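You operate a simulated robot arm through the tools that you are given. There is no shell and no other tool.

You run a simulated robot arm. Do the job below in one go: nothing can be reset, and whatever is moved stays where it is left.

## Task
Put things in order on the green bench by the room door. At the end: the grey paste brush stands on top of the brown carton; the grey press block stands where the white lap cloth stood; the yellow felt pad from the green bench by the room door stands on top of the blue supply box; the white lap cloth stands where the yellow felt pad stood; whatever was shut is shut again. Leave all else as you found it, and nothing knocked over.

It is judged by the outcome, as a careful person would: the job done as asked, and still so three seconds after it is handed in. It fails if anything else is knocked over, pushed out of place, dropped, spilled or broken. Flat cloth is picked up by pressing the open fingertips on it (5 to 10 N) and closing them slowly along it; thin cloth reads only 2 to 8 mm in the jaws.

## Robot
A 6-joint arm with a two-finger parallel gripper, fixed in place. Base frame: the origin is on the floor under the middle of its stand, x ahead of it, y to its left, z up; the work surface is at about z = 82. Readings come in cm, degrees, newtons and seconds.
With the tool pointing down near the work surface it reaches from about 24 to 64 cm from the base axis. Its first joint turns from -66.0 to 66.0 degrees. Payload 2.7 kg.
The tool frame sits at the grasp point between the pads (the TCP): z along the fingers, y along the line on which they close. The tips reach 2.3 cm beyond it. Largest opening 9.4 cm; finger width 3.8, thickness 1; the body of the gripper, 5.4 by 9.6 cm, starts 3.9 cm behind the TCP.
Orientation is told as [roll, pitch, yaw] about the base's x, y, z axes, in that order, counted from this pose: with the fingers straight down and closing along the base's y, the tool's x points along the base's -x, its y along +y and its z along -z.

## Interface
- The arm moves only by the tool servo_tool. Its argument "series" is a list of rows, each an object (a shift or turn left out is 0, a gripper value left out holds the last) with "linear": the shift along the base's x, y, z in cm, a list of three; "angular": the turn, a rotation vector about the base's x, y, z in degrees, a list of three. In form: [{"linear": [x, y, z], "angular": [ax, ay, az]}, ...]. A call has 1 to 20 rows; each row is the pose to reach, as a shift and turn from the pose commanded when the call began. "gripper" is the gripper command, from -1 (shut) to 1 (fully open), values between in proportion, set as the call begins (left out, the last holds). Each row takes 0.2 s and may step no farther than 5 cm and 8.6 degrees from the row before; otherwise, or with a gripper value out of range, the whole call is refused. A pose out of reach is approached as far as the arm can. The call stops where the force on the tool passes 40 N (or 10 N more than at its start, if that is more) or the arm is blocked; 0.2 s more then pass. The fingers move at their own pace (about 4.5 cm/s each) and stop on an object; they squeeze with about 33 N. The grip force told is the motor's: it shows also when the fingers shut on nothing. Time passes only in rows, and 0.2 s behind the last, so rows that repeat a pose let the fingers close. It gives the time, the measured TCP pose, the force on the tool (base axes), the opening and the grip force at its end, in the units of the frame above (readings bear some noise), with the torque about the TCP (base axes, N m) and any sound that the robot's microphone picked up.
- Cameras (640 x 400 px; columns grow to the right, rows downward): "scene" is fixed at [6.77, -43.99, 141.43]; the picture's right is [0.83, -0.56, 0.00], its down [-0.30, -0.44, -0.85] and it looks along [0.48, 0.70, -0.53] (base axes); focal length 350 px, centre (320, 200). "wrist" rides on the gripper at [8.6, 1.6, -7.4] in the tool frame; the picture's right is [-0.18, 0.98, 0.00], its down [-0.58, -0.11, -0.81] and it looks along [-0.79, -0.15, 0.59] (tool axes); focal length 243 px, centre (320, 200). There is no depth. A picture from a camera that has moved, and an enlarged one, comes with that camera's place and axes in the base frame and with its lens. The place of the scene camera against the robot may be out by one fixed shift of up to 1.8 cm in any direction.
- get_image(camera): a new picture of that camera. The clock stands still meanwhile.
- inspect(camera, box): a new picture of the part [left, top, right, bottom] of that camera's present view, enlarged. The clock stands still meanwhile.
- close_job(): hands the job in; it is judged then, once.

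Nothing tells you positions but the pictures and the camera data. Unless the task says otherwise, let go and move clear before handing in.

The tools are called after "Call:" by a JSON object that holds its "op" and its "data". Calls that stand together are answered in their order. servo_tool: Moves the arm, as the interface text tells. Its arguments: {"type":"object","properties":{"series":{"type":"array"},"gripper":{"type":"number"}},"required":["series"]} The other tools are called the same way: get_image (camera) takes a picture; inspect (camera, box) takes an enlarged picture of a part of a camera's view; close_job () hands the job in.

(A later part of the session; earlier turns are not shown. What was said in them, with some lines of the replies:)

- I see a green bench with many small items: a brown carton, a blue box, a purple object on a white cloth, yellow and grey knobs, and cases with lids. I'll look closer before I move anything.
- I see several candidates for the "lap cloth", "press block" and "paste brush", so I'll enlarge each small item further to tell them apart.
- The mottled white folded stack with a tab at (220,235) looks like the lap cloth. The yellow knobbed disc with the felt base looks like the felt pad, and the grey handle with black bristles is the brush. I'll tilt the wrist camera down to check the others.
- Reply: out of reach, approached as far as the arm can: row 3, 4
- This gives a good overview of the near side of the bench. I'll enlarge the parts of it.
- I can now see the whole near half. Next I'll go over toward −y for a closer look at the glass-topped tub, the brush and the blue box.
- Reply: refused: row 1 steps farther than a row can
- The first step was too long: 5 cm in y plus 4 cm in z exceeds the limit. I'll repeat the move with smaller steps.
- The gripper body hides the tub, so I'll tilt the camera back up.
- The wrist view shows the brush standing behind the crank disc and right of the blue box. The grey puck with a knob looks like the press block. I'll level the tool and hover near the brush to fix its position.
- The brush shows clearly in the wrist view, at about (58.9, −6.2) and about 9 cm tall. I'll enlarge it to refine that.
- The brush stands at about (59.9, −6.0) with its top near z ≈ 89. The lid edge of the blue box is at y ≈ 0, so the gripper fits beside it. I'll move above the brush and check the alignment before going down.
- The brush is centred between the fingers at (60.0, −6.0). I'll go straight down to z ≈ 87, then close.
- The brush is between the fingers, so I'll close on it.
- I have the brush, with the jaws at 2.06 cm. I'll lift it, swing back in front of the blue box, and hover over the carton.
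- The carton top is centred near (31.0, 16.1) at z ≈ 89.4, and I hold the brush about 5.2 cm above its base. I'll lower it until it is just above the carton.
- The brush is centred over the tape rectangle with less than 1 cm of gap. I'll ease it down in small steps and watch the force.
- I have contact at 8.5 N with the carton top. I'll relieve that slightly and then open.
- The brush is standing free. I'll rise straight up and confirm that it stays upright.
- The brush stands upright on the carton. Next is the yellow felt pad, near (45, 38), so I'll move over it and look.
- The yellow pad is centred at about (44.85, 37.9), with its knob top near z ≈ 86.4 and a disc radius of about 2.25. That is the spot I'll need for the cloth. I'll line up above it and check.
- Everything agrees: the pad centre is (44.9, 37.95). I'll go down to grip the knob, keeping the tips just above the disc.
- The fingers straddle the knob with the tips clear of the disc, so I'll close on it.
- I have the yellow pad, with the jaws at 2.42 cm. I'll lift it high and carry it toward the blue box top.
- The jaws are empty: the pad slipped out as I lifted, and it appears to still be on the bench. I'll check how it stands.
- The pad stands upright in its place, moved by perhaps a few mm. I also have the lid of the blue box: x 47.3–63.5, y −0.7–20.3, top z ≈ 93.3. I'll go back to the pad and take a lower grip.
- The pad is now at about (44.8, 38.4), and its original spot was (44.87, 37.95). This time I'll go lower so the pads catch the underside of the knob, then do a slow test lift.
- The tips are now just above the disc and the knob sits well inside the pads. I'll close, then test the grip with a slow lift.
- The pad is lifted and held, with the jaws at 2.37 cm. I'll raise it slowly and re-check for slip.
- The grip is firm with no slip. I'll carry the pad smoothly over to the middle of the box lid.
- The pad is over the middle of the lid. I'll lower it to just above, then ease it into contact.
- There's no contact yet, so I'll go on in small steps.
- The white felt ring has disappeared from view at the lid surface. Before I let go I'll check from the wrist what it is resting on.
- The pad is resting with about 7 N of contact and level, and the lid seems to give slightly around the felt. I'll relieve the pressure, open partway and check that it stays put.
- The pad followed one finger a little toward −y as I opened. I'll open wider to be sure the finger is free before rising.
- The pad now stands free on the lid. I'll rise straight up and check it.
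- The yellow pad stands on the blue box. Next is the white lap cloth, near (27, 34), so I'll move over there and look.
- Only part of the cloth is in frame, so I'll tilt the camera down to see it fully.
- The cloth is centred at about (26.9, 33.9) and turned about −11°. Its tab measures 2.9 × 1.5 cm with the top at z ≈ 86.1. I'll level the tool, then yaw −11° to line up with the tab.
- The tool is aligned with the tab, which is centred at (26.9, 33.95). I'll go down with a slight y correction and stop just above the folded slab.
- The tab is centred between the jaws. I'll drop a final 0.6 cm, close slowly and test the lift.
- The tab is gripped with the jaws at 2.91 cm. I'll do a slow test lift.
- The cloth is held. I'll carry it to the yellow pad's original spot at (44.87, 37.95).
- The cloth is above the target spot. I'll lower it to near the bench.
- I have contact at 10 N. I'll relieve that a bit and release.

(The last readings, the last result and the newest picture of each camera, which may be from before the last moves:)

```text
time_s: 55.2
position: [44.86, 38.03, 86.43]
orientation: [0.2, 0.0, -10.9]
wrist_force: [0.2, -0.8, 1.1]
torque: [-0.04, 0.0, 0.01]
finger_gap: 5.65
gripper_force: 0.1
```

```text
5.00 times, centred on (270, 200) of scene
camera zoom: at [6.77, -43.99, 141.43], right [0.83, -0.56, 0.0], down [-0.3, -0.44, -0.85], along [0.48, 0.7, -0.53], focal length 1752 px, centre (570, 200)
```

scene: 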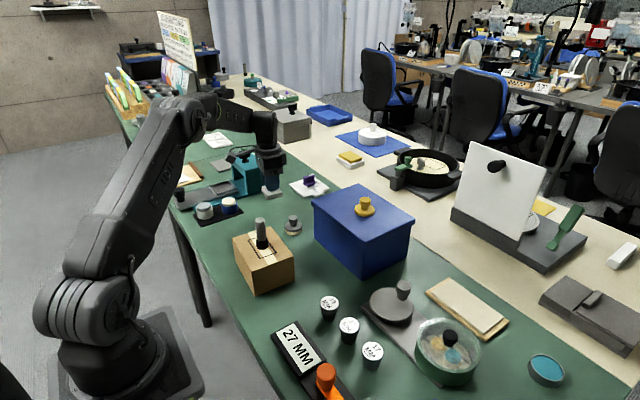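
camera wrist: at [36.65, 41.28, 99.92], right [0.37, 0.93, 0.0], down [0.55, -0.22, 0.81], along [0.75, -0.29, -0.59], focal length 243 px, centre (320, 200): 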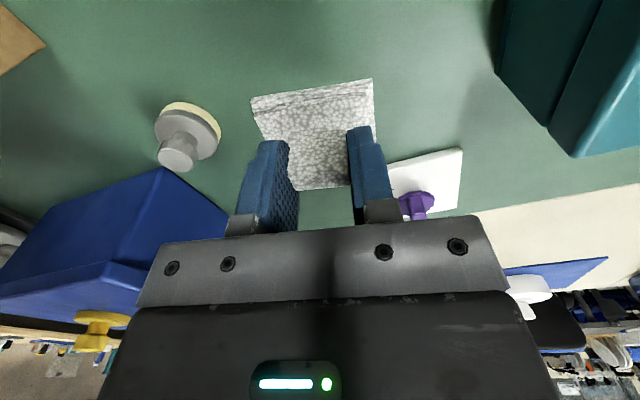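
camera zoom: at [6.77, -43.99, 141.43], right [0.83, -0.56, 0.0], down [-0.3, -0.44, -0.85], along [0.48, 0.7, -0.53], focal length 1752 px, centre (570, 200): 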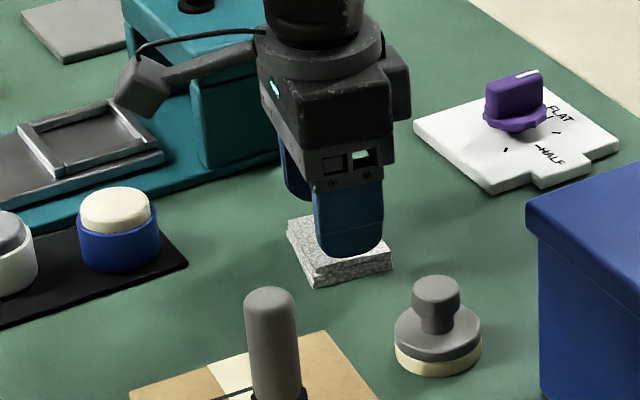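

The cloth is set down. I'll rise, straighten the yaw and move above the grey press block near (44.5, 26).

Call:
{"op": "servo_tool", "data": {"series": [{"linear": [0, 0, 1]}, {"linear": [0, 0, 3.5]}, {"linear": [0, 0, 7]}, {"linear": [0, 0, 11], "angular": [0, 0, 4]}, {"linear": [-0.3, -3, 13], "angular": [0, 0, 8]}, {"linear": [-0.6, -6.5, 13], "angular": [0, 0, 11]}, {"linear": [-0.9, -10, 13], "angular": [0, 0, 11]}, {"linear": [-1.0, -12, 12], "angular": [0, 0, 11]}]}}

Call:
{"op": "get_image", "data": {"camera": "wrist"}}

Call:
{"op": "inspect", "data": {"camera": "wrist", "box": [240, 10, 400, 110]}}

Call:
{"op": "get_image", "data": {"camera": "scene"}}

```text
time_s: 57.0
position: [44.03, 25.6, 98.51]
orientation: [0.2, -0.1, 0.0]
wrist_force: [-0.4, -0.4, -0.6]
torque: [0.0, -0.02, -0.01]
finger_gap: 5.65
gripper_force: 0.0
```

```text
taken
camera wrist: at [35.4, 27.26, 105.9], right [0.18, 0.98, 0.0], down [0.58, -0.11, 0.81], along [0.79, -0.15, -0.59], focal length 243 px, centre (320, 200)
```

wrist: 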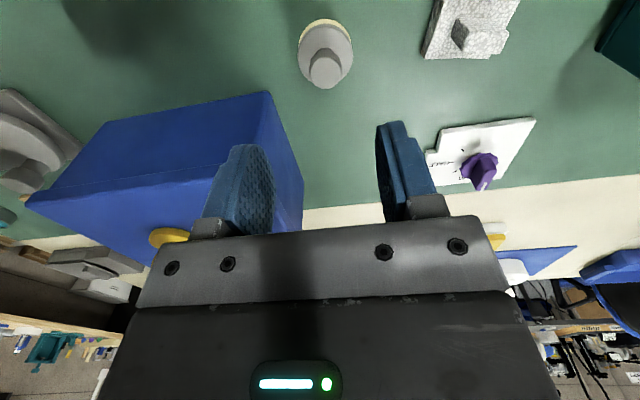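

```text
4.00 times, centred on (320, 60) of wrist
camera zoom: at [35.4, 27.26, 105.9], right [0.18, 0.98, 0.0], down [0.58, -0.11, 0.81], along [0.79, -0.15, -0.59], focal length 970 px, centre (320, 760)
```

zoom: 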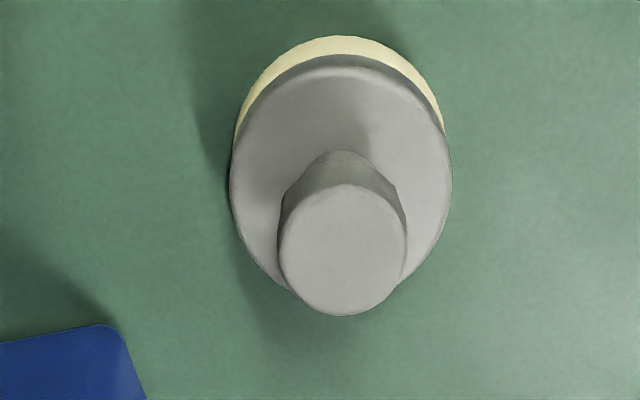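

```text
taken
```

scene: 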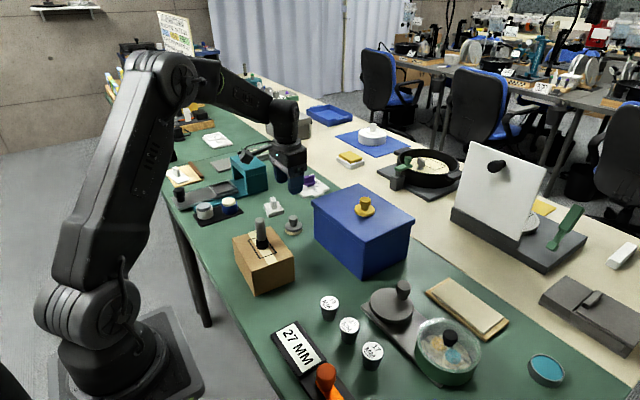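

The grey press block is at about (44.9, 25.9). The blue lid corner at (47.1, 20.3) is close to where the gripper body would be, so I'll yaw about −24° for clearance and hover.

Call:
{"op": "servo_tool", "data": {"series": [{"linear": [0.4, 0.2, -0.5], "angular": [0, 0, -8]}, {"linear": [0.8, 0.32, -1.5], "angular": [0, 0, -16]}, {"linear": [0.85, 0.32, -3], "angular": [0, 0, -24]}, {"linear": [0.85, 0.32, -5], "angular": [0, 0, -24]}], "gripper": 0.1}}

Call:
{"op": "get_image", "data": {"camera": "wrist"}}

Call:
{"op": "inspect", "data": {"camera": "wrist", "box": [240, 40, 400, 140]}}

```text
time_s: 58.0
position: [44.95, 26.08, 93.18]
orientation: [0.2, 0.0, -24.1]
wrist_force: [-0.6, 0.2, -1.1]
torque: [0.02, -0.03, 0.0]
finger_gap: 5.14
gripper_force: 0.3
```

```text
taken
camera wrist: at [37.61, 31.07, 100.83], right [0.57, 0.82, 0.0], down [0.49, -0.34, 0.81], along [0.66, -0.46, -0.59], focal length 243 px, centre (320, 200)
```

wrist: 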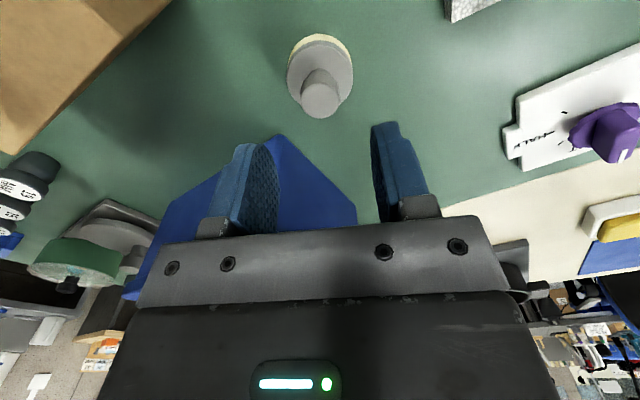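

```text
4.00 times, centred on (320, 90) of wrist
camera zoom: at [37.61, 31.07, 100.83], right [0.57, 0.82, 0.0], down [0.49, -0.34, 0.81], along [0.66, -0.46, -0.59], focal length 970 px, centre (320, 640)
```

zoom: 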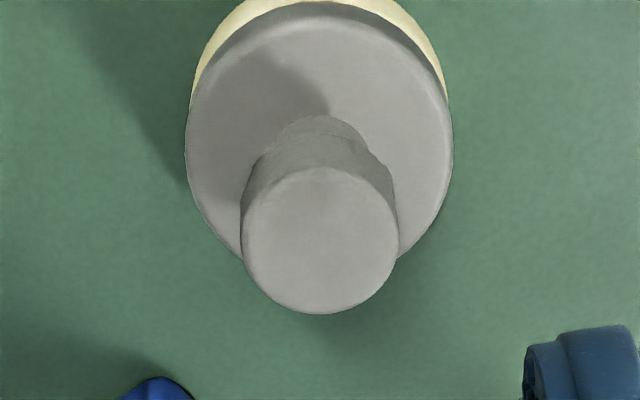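

The knob is exactly centred, so I'll go down to the same grip height that worked for the yellow pad.

Call:
{"op": "servo_tool", "data": {"series": [{"linear": [0, 0, -2.5]}, {"linear": [0, 0, -4.8]}, {"linear": [0, 0, -6.2]}, {"linear": [0, 0, -6.8]}, {"linear": [0, 0, -7.15]}]}}

Call:
{"op": "inspect", "data": {"camera": "wrist", "box": [200, 60, 440, 230]}}

Call:
{"op": "inspect", "data": {"camera": "scene", "box": [260, 180, 340, 250]}}

```text
time_s: 59.2
position: [44.9, 26.07, 86.36]
orientation: [0.2, 0.0, -24.0]
wrist_force: [0.4, -0.1, 0.5]
torque: [-0.03, -0.02, 0.01]
finger_gap: 5.18
gripper_force: 0.0
```

```text
2.35 times, centred on (320, 145) of wrist
camera zoom: at [37.54, 31.13, 93.74], right [0.57, 0.82, 0.0], down [0.49, -0.34, 0.81], along [0.66, -0.46, -0.59], focal length 571 px, centre (320, 329)
```

zoom: 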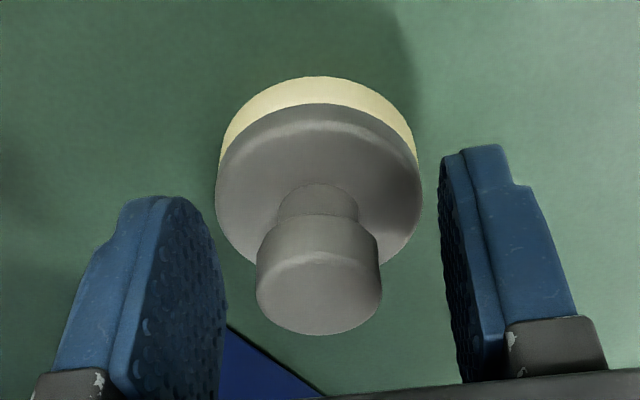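

```text
5.71 times, centred on (300, 215) of scene
camera zoom: at [6.77, -43.99, 141.43], right [0.83, -0.56, 0.0], down [-0.3, -0.44, -0.85], along [0.48, 0.7, -0.53], focal length 2002 px, centre (434, 114)
```

zoom: 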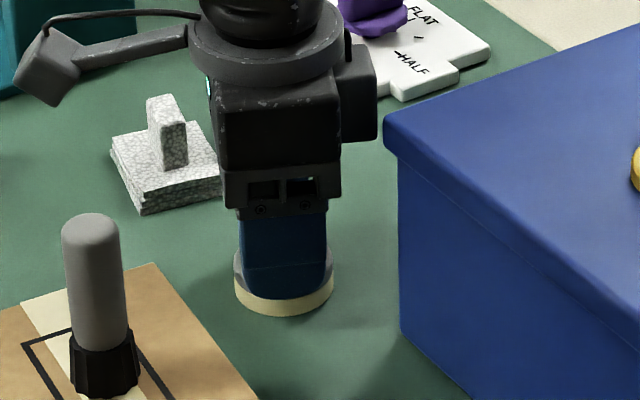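

Call:
{"op": "servo_tool", "data": {"series": [{"linear": [0, -0.08, -0.15]}, {"linear": [0, -0.08, -0.25]}]}}

Call:
{"op": "servo_tool", "data": {"series": [{"linear": [0, 0, 0]}, {"linear": [0, 0, 0]}, {"linear": [0, 0, 0]}, {"linear": [0, 0, 0]}, {"linear": [0, 0, 0]}], "gripper": -1}}

Call:
{"op": "servo_tool", "data": {"series": [{"linear": [0, 0, 0.2]}, {"linear": [0, 0, 0.5]}, {"linear": [0, 0, 0.9]}, {"linear": [0, 0, 1.4]}, {"linear": [0, 0, 2.0]}]}}

Call:
{"op": "inspect", "data": {"camera": "wrist", "box": [200, 60, 440, 230]}}

Call:
{"op": "inspect", "data": {"camera": "scene", "box": [260, 180, 340, 250]}}

```text
time_s: 59.8
position: [44.84, 26.01, 86.03]
orientation: [0.2, 0.0, -24.0]
wrist_force: [-0.8, 0.7, 0.4]
torque: [0.0, 0.03, 0.03]
finger_gap: 5.18
gripper_force: 0.1
```

```text
time_s: 61.0
position: [44.8, 26.01, 86.02]
orientation: [0.1, -0.1, -24.0]
wrist_force: [-0.2, -0.2, 0.7]
torque: [-0.03, 0.0, 0.01]
finger_gap: 4.68
gripper_force: 33.3
```

```text
time_s: 62.2
position: [44.76, 26.1, 87.96]
orientation: [0.3, 0.0, -24.0]
wrist_force: [-0.6, 0.3, 0.3]
torque: [0.0, 0.02, 0.02]
finger_gap: 4.63
gripper_force: 33.6
```

```text
2.35 times, centred on (320, 145) of wrist
camera zoom: at [37.52, 31.11, 95.45], right [0.57, 0.82, 0.0], down [0.49, -0.34, 0.81], along [0.66, -0.46, -0.59], focal length 571 px, centre (320, 329)
```

zoom: 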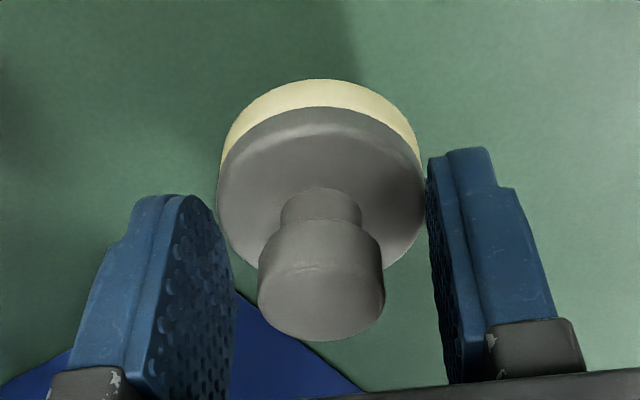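

```text
5.71 times, centred on (300, 215) of scene
camera zoom: at [6.77, -43.99, 141.43], right [0.83, -0.56, 0.0], down [-0.3, -0.44, -0.85], along [0.48, 0.7, -0.53], focal length 2002 px, centre (434, 114)
```

zoom: 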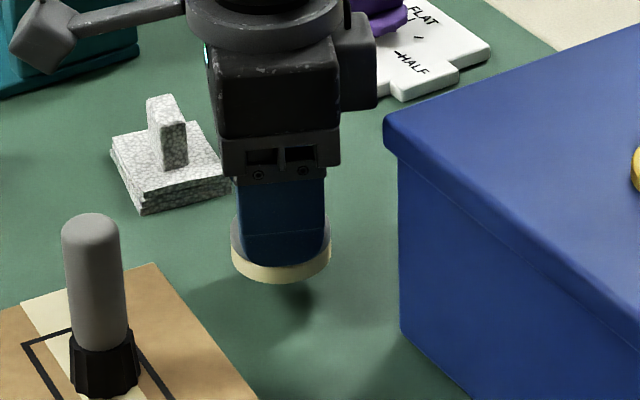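

The jaws caught the disc rim with just the tips (4.63 cm), which is precarious. I'll set it gently back down in place and re-grip deeper around the disc.

Call:
{"op": "servo_tool", "data": {"series": [{"linear": [0, 0, -0.5]}, {"linear": [0, 0, -1.1]}, {"linear": [0, 0, -1.6]}, {"linear": [0, 0, -1.9]}, {"linear": [0, 0, -2.0]}]}}

Call:
{"op": "inspect", "data": {"camera": "scene", "box": [260, 180, 340, 250]}}

```text
time_s: 63.4
position: [44.97, 26.2, 86.29]
orientation: [0.5, -0.3, -24.0]
wrist_force: [-2.1, -6.9, 25.6]
torque: [-0.24, -0.34, 0.0]
finger_gap: 2.34
gripper_force: 32.5
```

```text
5.71 times, centred on (300, 215) of scene
camera zoom: at [6.72, -44.03, 141.42], right [0.83, -0.56, 0.0], down [-0.3, -0.44, -0.85], along [0.48, 0.7, -0.53], focal length 2002 px, centre (434, 114)
```

zoom: 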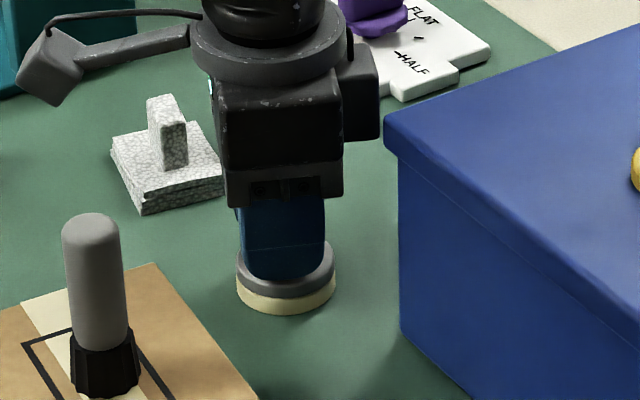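

The tips slid up onto the knob on contact, and the jaws now hold it at 2.34 cm, right above the disc, which is the grip I wanted. I'll ease off the pressure and test-lift slowly.

Call:
{"op": "servo_tool", "data": {"series": [{"linear": [0, 0, 0.1]}, {"linear": [0, 0, 0.2]}, {"linear": [0, 0, 0.2]}]}}

Call:
{"op": "inspect", "data": {"camera": "wrist", "box": [200, 60, 440, 230]}}

```text
time_s: 64.2
position: [44.97, 26.26, 86.29]
orientation: [0.3, -0.1, -24.0]
wrist_force: [5.8, -0.8, 17.5]
torque: [-0.14, -0.53, 0.03]
finger_gap: 2.32
gripper_force: 32.7
```

```text
2.35 times, centred on (320, 145) of wrist
camera zoom: at [37.6, 31.1, 93.74], right [0.57, 0.82, 0.01], down [0.48, -0.34, 0.81], along [0.67, -0.46, -0.59], focal length 571 px, centre (320, 329)
```

zoom: 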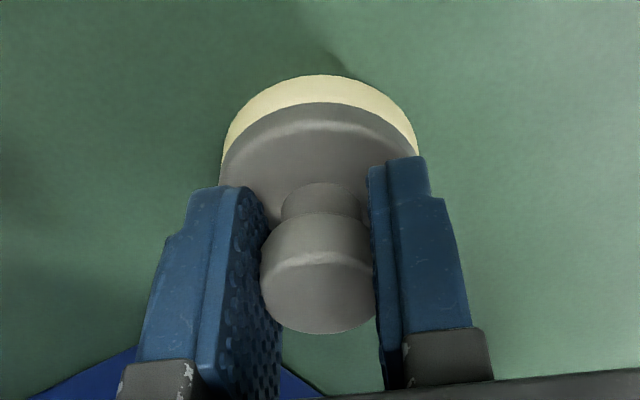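

Call:
{"op": "servo_tool", "data": {"series": [{"linear": [0, 0, 0.15]}, {"linear": [0, 0, 0.3]}, {"linear": [0, 0, 0.5]}, {"linear": [0, 0, 0.8]}, {"linear": [0, 0, 1.2]}]}}

Call:
{"op": "inspect", "data": {"camera": "wrist", "box": [200, 60, 440, 230]}}

Call:
{"op": "inspect", "data": {"camera": "scene", "box": [260, 180, 340, 250]}}

```text
time_s: 65.4
position: [44.73, 26.06, 87.29]
orientation: [0.1, 0.0, -24.0]
wrist_force: [-1.3, 1.0, -1.3]
torque: [-0.04, 0.01, 0.03]
finger_gap: 2.37
gripper_force: 33.1
```

```text
2.35 times, centred on (320, 145) of wrist
camera zoom: at [37.46, 31.1, 94.78], right [0.57, 0.82, 0.0], down [0.49, -0.34, 0.81], along [0.66, -0.46, -0.59], focal length 571 px, centre (320, 329)
```

zoom: 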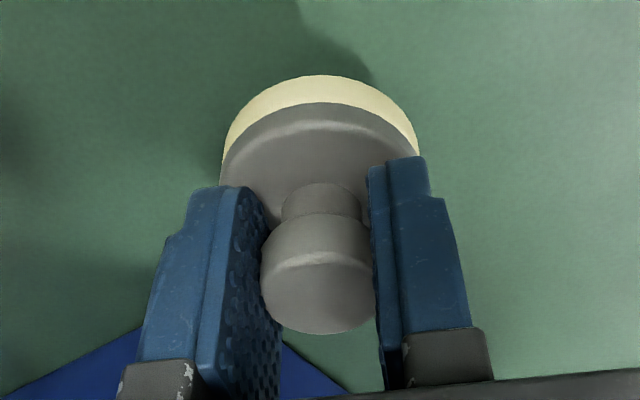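

```text
5.71 times, centred on (300, 215) of scene
camera zoom: at [6.77, -43.99, 141.43], right [0.83, -0.56, 0.0], down [-0.3, -0.44, -0.85], along [0.48, 0.7, -0.53], focal length 2002 px, centre (434, 114)
```

zoom: 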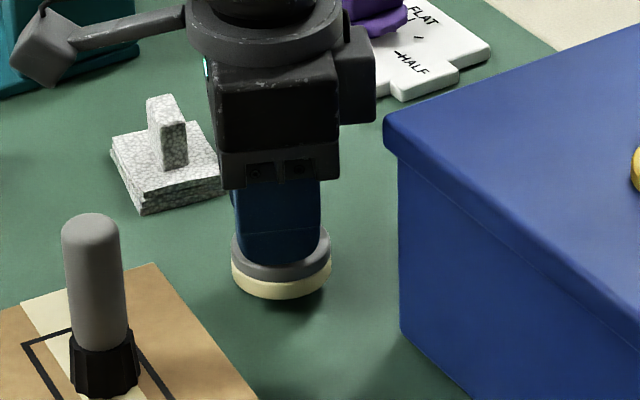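

It is held securely by the knob and hangs level. I'll lift it and carry it to the cloth's old spot at (26.88, 33.9).

Call:
{"op": "servo_tool", "data": {"series": [{"linear": [0, 0, 1]}, {"linear": [0, 0, 2.5]}, {"linear": [0, 0, 4.5]}, {"linear": [0, 0, 6.5]}, {"linear": [-0.5, 0.2, 8.5]}, {"linear": [-2, 0.9, 10]}, {"linear": [-4, 1.8, 10]}, {"linear": [-6.2, 2.7, 10]}, {"linear": [-8.4, 3.7, 10]}, {"linear": [-10.6, 4.7, 10]}, {"linear": [-12.8, 5.7, 10]}, {"linear": [-15, 6.6, 10]}, {"linear": [-16.8, 7.4, 10]}, {"linear": [-17.8, 7.8, 9]}, {"linear": [-17.95, 7.8, 7]}, {"linear": [-17.95, 7.8, 5]}]}}

Call:
{"op": "get_image", "data": {"camera": "wrist"}}

Call:
{"op": "get_image", "data": {"camera": "scene"}}

```text
time_s: 68.8
position: [26.65, 34.09, 92.62]
orientation: [0.2, 0.0, -24.1]
wrist_force: [0.1, 0.5, -0.7]
torque: [-0.01, 0.0, 0.0]
finger_gap: 2.34
gripper_force: 33.0
```

```text
taken
camera wrist: at [19.32, 38.96, 100.12], right [0.57, 0.82, 0.0], down [0.49, -0.34, 0.81], along [0.66, -0.46, -0.59], focal length 243 px, centre (320, 200)
```

wrist: 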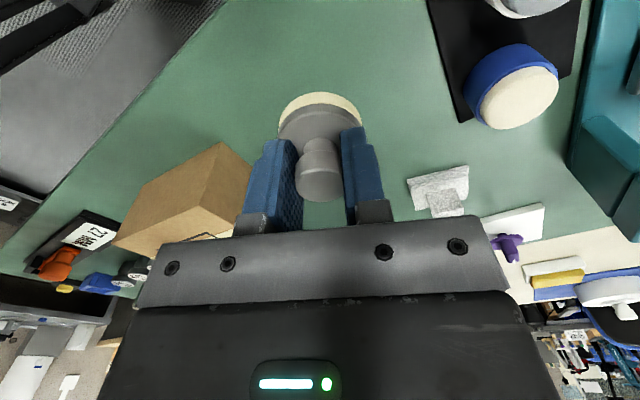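

```text
taken
```

scene: 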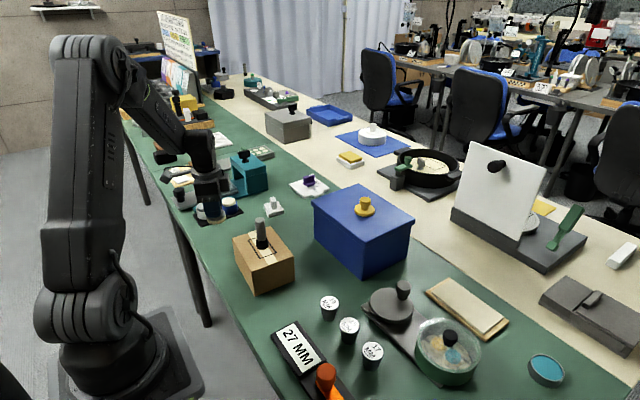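

I'm over the target spot with the block still level. I'll lower it with a small correction.

Call:
{"op": "servo_tool", "data": {"series": [{"linear": [0.2, -0.15, -1.5]}, {"linear": [0.2, -0.15, -3]}, {"linear": [0.2, -0.15, -4.4]}, {"linear": [0.2, -0.15, -5.2]}, {"linear": [0.2, -0.15, -5.7]}]}}

Call:
{"op": "servo_tool", "data": {"series": [{"linear": [0, 0, -0.2]}, {"linear": [0, 0, -0.35]}]}}

```text
time_s: 70.0
position: [26.72, 33.92, 86.8]
orientation: [0.2, 0.0, -23.9]
wrist_force: [-0.2, 0.4, -1.2]
torque: [-0.01, 0.03, 0.0]
finger_gap: 2.32
gripper_force: 33.1
```

```text
time_s: 70.6
position: [27.1, 33.89, 86.44]
orientation: [0.3, 0.1, -23.9]
wrist_force: [0.7, 0.0, 0.1]
torque: [0.01, -0.01, 0.01]
finger_gap: 2.34
gripper_force: 33.5
```

Call:
{"op": "servo_tool", "data": {"series": [{"linear": [0, 0, -0.15]}, {"linear": [0, 0, -0.25]}]}}

```text
time_s: 71.2
position: [26.95, 33.84, 86.28]
orientation: [0.3, -0.1, -24.0]
wrist_force: [0.0, -3.3, 15.5]
torque: [-0.24, -0.26, -0.06]
finger_gap: 2.32
gripper_force: 33.0
```

I have contact at 15 N. I'll relieve the load and open the jaws in small stages so that nothing drags.

Call:
{"op": "servo_tool", "data": {"series": [{"linear": [0, 0, 0.12]}, {"linear": [0, 0, 0.22]}]}}

Call:
{"op": "servo_tool", "data": {"series": [{"linear": [0, 0, 0]}, {"linear": [0, 0, 0]}], "gripper": -0.4}}

Call:
{"op": "inspect", "data": {"camera": "wrist", "box": [200, 60, 440, 230]}}

```text
time_s: 71.8
position: [26.94, 33.85, 86.14]
orientation: [0.2, 0.0, -24.1]
wrist_force: [1.7, -0.2, 3.2]
torque: [0.04, -0.16, 0.02]
finger_gap: 2.33
gripper_force: 32.6
```

```text
time_s: 72.4
position: [26.82, 33.93, 86.14]
orientation: [0.2, 0.0, -24.0]
wrist_force: [-0.3, -0.1, 0.5]
torque: [-0.02, 0.01, 0.0]
finger_gap: 2.82
gripper_force: 0.0
```

```text
2.35 times, centred on (320, 145) of wrist
camera zoom: at [19.65, 38.8, 93.78], right [0.57, 0.82, 0.0], down [0.49, -0.34, 0.81], along [0.66, -0.46, -0.59], focal length 571 px, centre (320, 329)
```

zoom: 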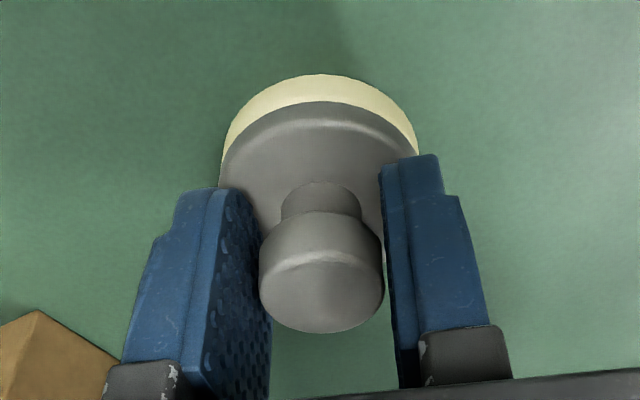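

It's free and didn't drag. I'll open further and rise straight up.

Call:
{"op": "servo_tool", "data": {"series": [{"linear": [0, 0, 0.1]}, {"linear": [0, 0, 0.2]}, {"linear": [0, 0, 0.3]}], "gripper": 0.1}}

Call:
{"op": "inspect", "data": {"camera": "wrist", "box": [200, 60, 440, 230]}}

Call:
{"op": "inspect", "data": {"camera": "scene", "box": [180, 190, 270, 260]}}

```text
time_s: 73.2
position: [26.99, 33.71, 86.51]
orientation: [0.1, 0.1, -23.9]
wrist_force: [-0.3, -0.1, 0.0]
torque: [0.03, 0.02, -0.02]
finger_gap: 5.17
gripper_force: 0.2
```

```text
2.35 times, centred on (320, 145) of wrist
camera zoom: at [19.7, 38.75, 94.03], right [0.57, 0.82, 0.0], down [0.49, -0.34, 0.81], along [0.66, -0.46, -0.59], focal length 571 px, centre (320, 329)
```

zoom: 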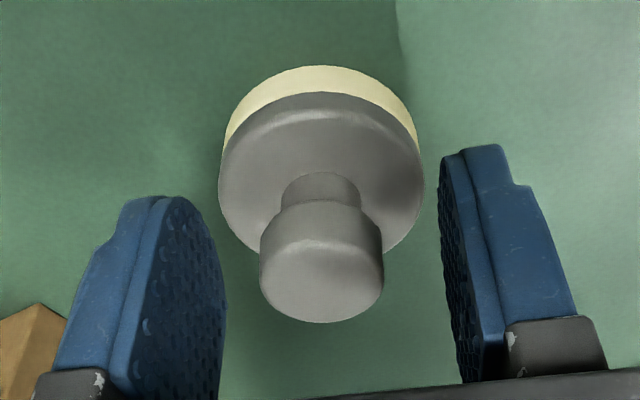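

```text
5.71 times, centred on (225, 225) of scene
camera zoom: at [6.77, -43.99, 141.43], right [0.83, -0.56, 0.0], down [-0.3, -0.44, -0.85], along [0.48, 0.7, -0.53], focal length 2002 px, centre (863, 57)
```

zoom: 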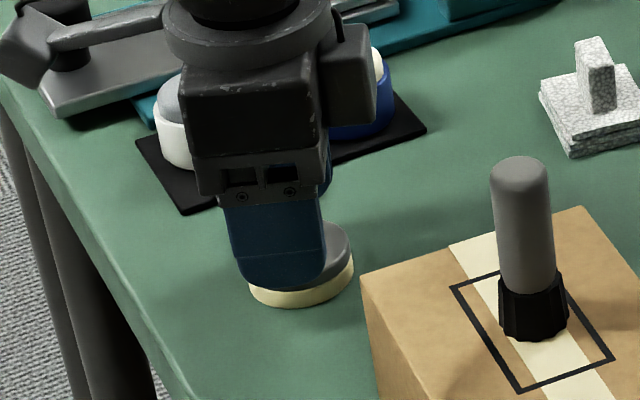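

The press block stands in place. I'll rise straight up, undo the yaw and back off for a final check.

Call:
{"op": "servo_tool", "data": {"series": [{"linear": [0, 0, 1.2]}, {"linear": [0, 0, 3.5]}, {"linear": [0, 0, 7]}, {"linear": [0, 0, 11]}, {"linear": [0, 0, 15], "angular": [0, 0, 8]}, {"linear": [0, 0, 19], "angular": [0, 0, 16]}, {"linear": [0, 0, 23], "angular": [0, 0, 24]}, {"linear": [1, -2, 26], "angular": [0, 0, 24]}]}}

Call:
{"op": "servo_tool", "data": {"series": [{"linear": [0, 0, 0], "angular": [0, 8, 0]}, {"linear": [0, 0, 0], "angular": [0, 16, 0]}, {"linear": [0, 0, 0], "angular": [0, 24, 0]}]}}

Call:
{"op": "get_image", "data": {"camera": "wrist"}}

Call:
{"op": "get_image", "data": {"camera": "scene"}}

```text
time_s: 75.0
position: [27.75, 31.82, 112.49]
orientation: [0.2, 0.0, 0.1]
wrist_force: [-0.3, 0.2, 0.0]
torque: [0.01, -0.03, -0.05]
finger_gap: 5.14
gripper_force: 0.1
```

```text
time_s: 75.8
position: [27.93, 31.82, 112.51]
orientation: [0.2, 24.1, 0.2]
wrist_force: [0.0, 1.2, -0.2]
torque: [0.0, 0.01, -0.01]
finger_gap: 5.19
gripper_force: 0.0
```

```text
taken
camera wrist: at [23.05, 33.5, 122.94], right [0.17, 0.98, -0.07], down [0.86, -0.11, 0.5], along [0.48, -0.15, -0.86], focal length 243 px, centre (320, 200)
```

wrist: 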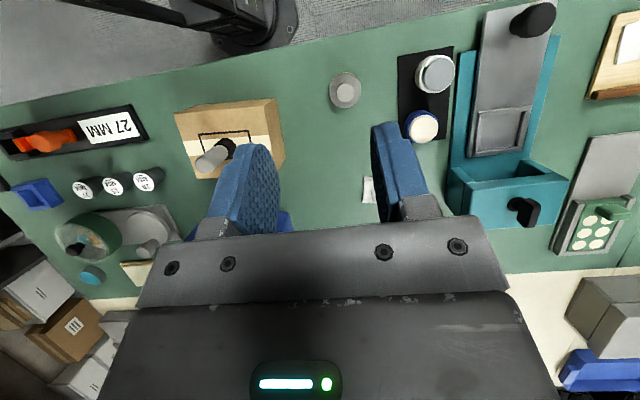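

```text
taken
```

scene: 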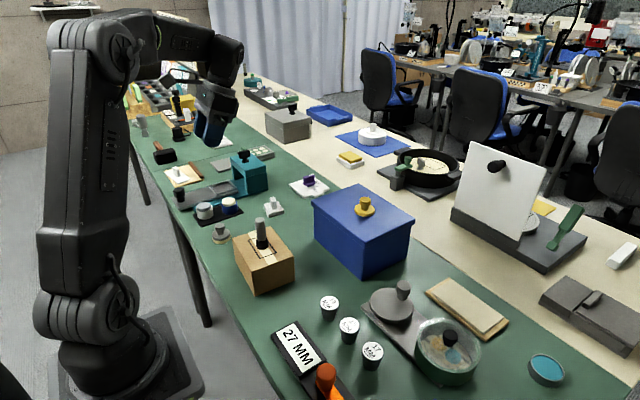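

Everything looks in place. I'll take enlarged views of each result and compare them with the start.

Call:
{"op": "inspect", "data": {"camera": "scene", "box": [200, 160, 420, 300]}}

Call:
{"op": "inspect", "data": {"camera": "scene", "box": [240, 250, 600, 400]}}

Call:
{"op": "inspect", "data": {"camera": "scene", "box": [120, 90, 340, 230]}}

Call:
{"op": "inspect", "data": {"camera": "scene", "box": [330, 180, 400, 230]}}

```text
2.86 times, centred on (310, 230) of scene
camera zoom: at [6.77, -43.99, 141.43], right [0.83, -0.56, 0.0], down [-0.3, -0.44, -0.85], along [0.48, 0.7, -0.53], focal length 1001 px, centre (349, 114)
```

zoom: 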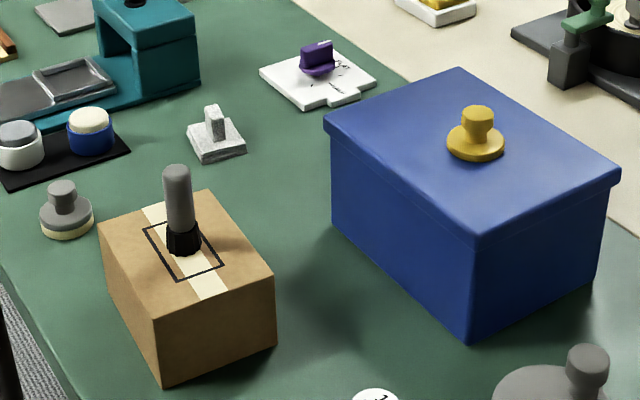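

```text
1.78 times, centred on (420, 325) of scene
camera zoom: at [6.77, -43.99, 141.43], right [0.83, -0.56, 0.0], down [-0.3, -0.44, -0.85], along [0.48, 0.7, -0.53], focal length 623 px, centre (142, -22)
```

zoom: 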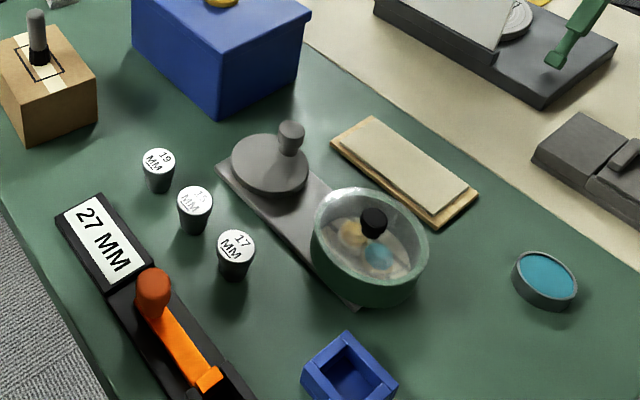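

```text
2.86 times, centred on (230, 160) of scene
camera zoom: at [6.77, -43.99, 141.43], right [0.83, -0.56, 0.0], down [-0.3, -0.44, -0.85], along [0.48, 0.7, -0.53], focal length 1001 px, centre (577, 314)
```

zoom: 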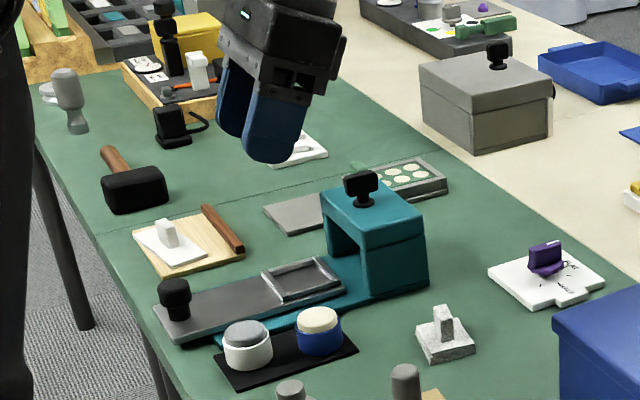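

```text
8.00 times, centred on (365, 205) of scene
camera zoom: at [6.77, -43.99, 141.43], right [0.83, -0.56, 0.0], down [-0.3, -0.44, -0.85], along [0.48, 0.7, -0.53], focal length 2803 px, centre (-40, 160)
```

zoom: 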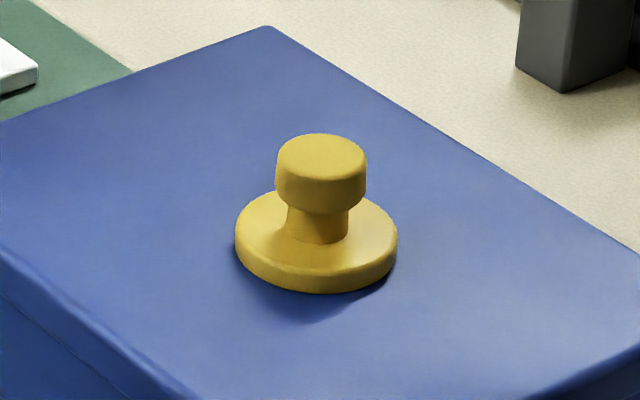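

The final views match the task:
- **Brush:** upright on the carton.
- **Yellow pad:** on the blue box.
- **Lap cloth:** where the pad was.
- **Press block:** where the cloth was.

Nothing else has moved, nothing was opened, and the arm is clear, so I'm handing in.

Call:
{"op": "close_job", "data": {}}

```text
The job is handed in.
```

I've handed the job in. The last pictures showed all four items standing where you asked, and I saw nothing else knocked over or moved:

- **Grey paste brush:** stands upright on top of the brown carton.
- **Yellow felt pad:** stands on top of the blue supply box, a little off the middle of the lid. Its white felt base looks slightly sunk into the lid.
- **White lap cloth:** stands where the yellow pad stood.
- **Grey press block:** stands where the lap cloth stood. I took the grey knobbed disc to be the press block because nothing else grey, loose and within reach fitted the name.

There were two slips along the way. My first grip on the yellow pad slipped, so it stayed on the bench and moved about half a centimetre. My first hold on the press block slipped as I was setting it back down, from a centimetre or two at most. Both stayed upright, and I placed the cloth at the pad's original spot.

I didn't open anything, so whatever was shut is still shut.
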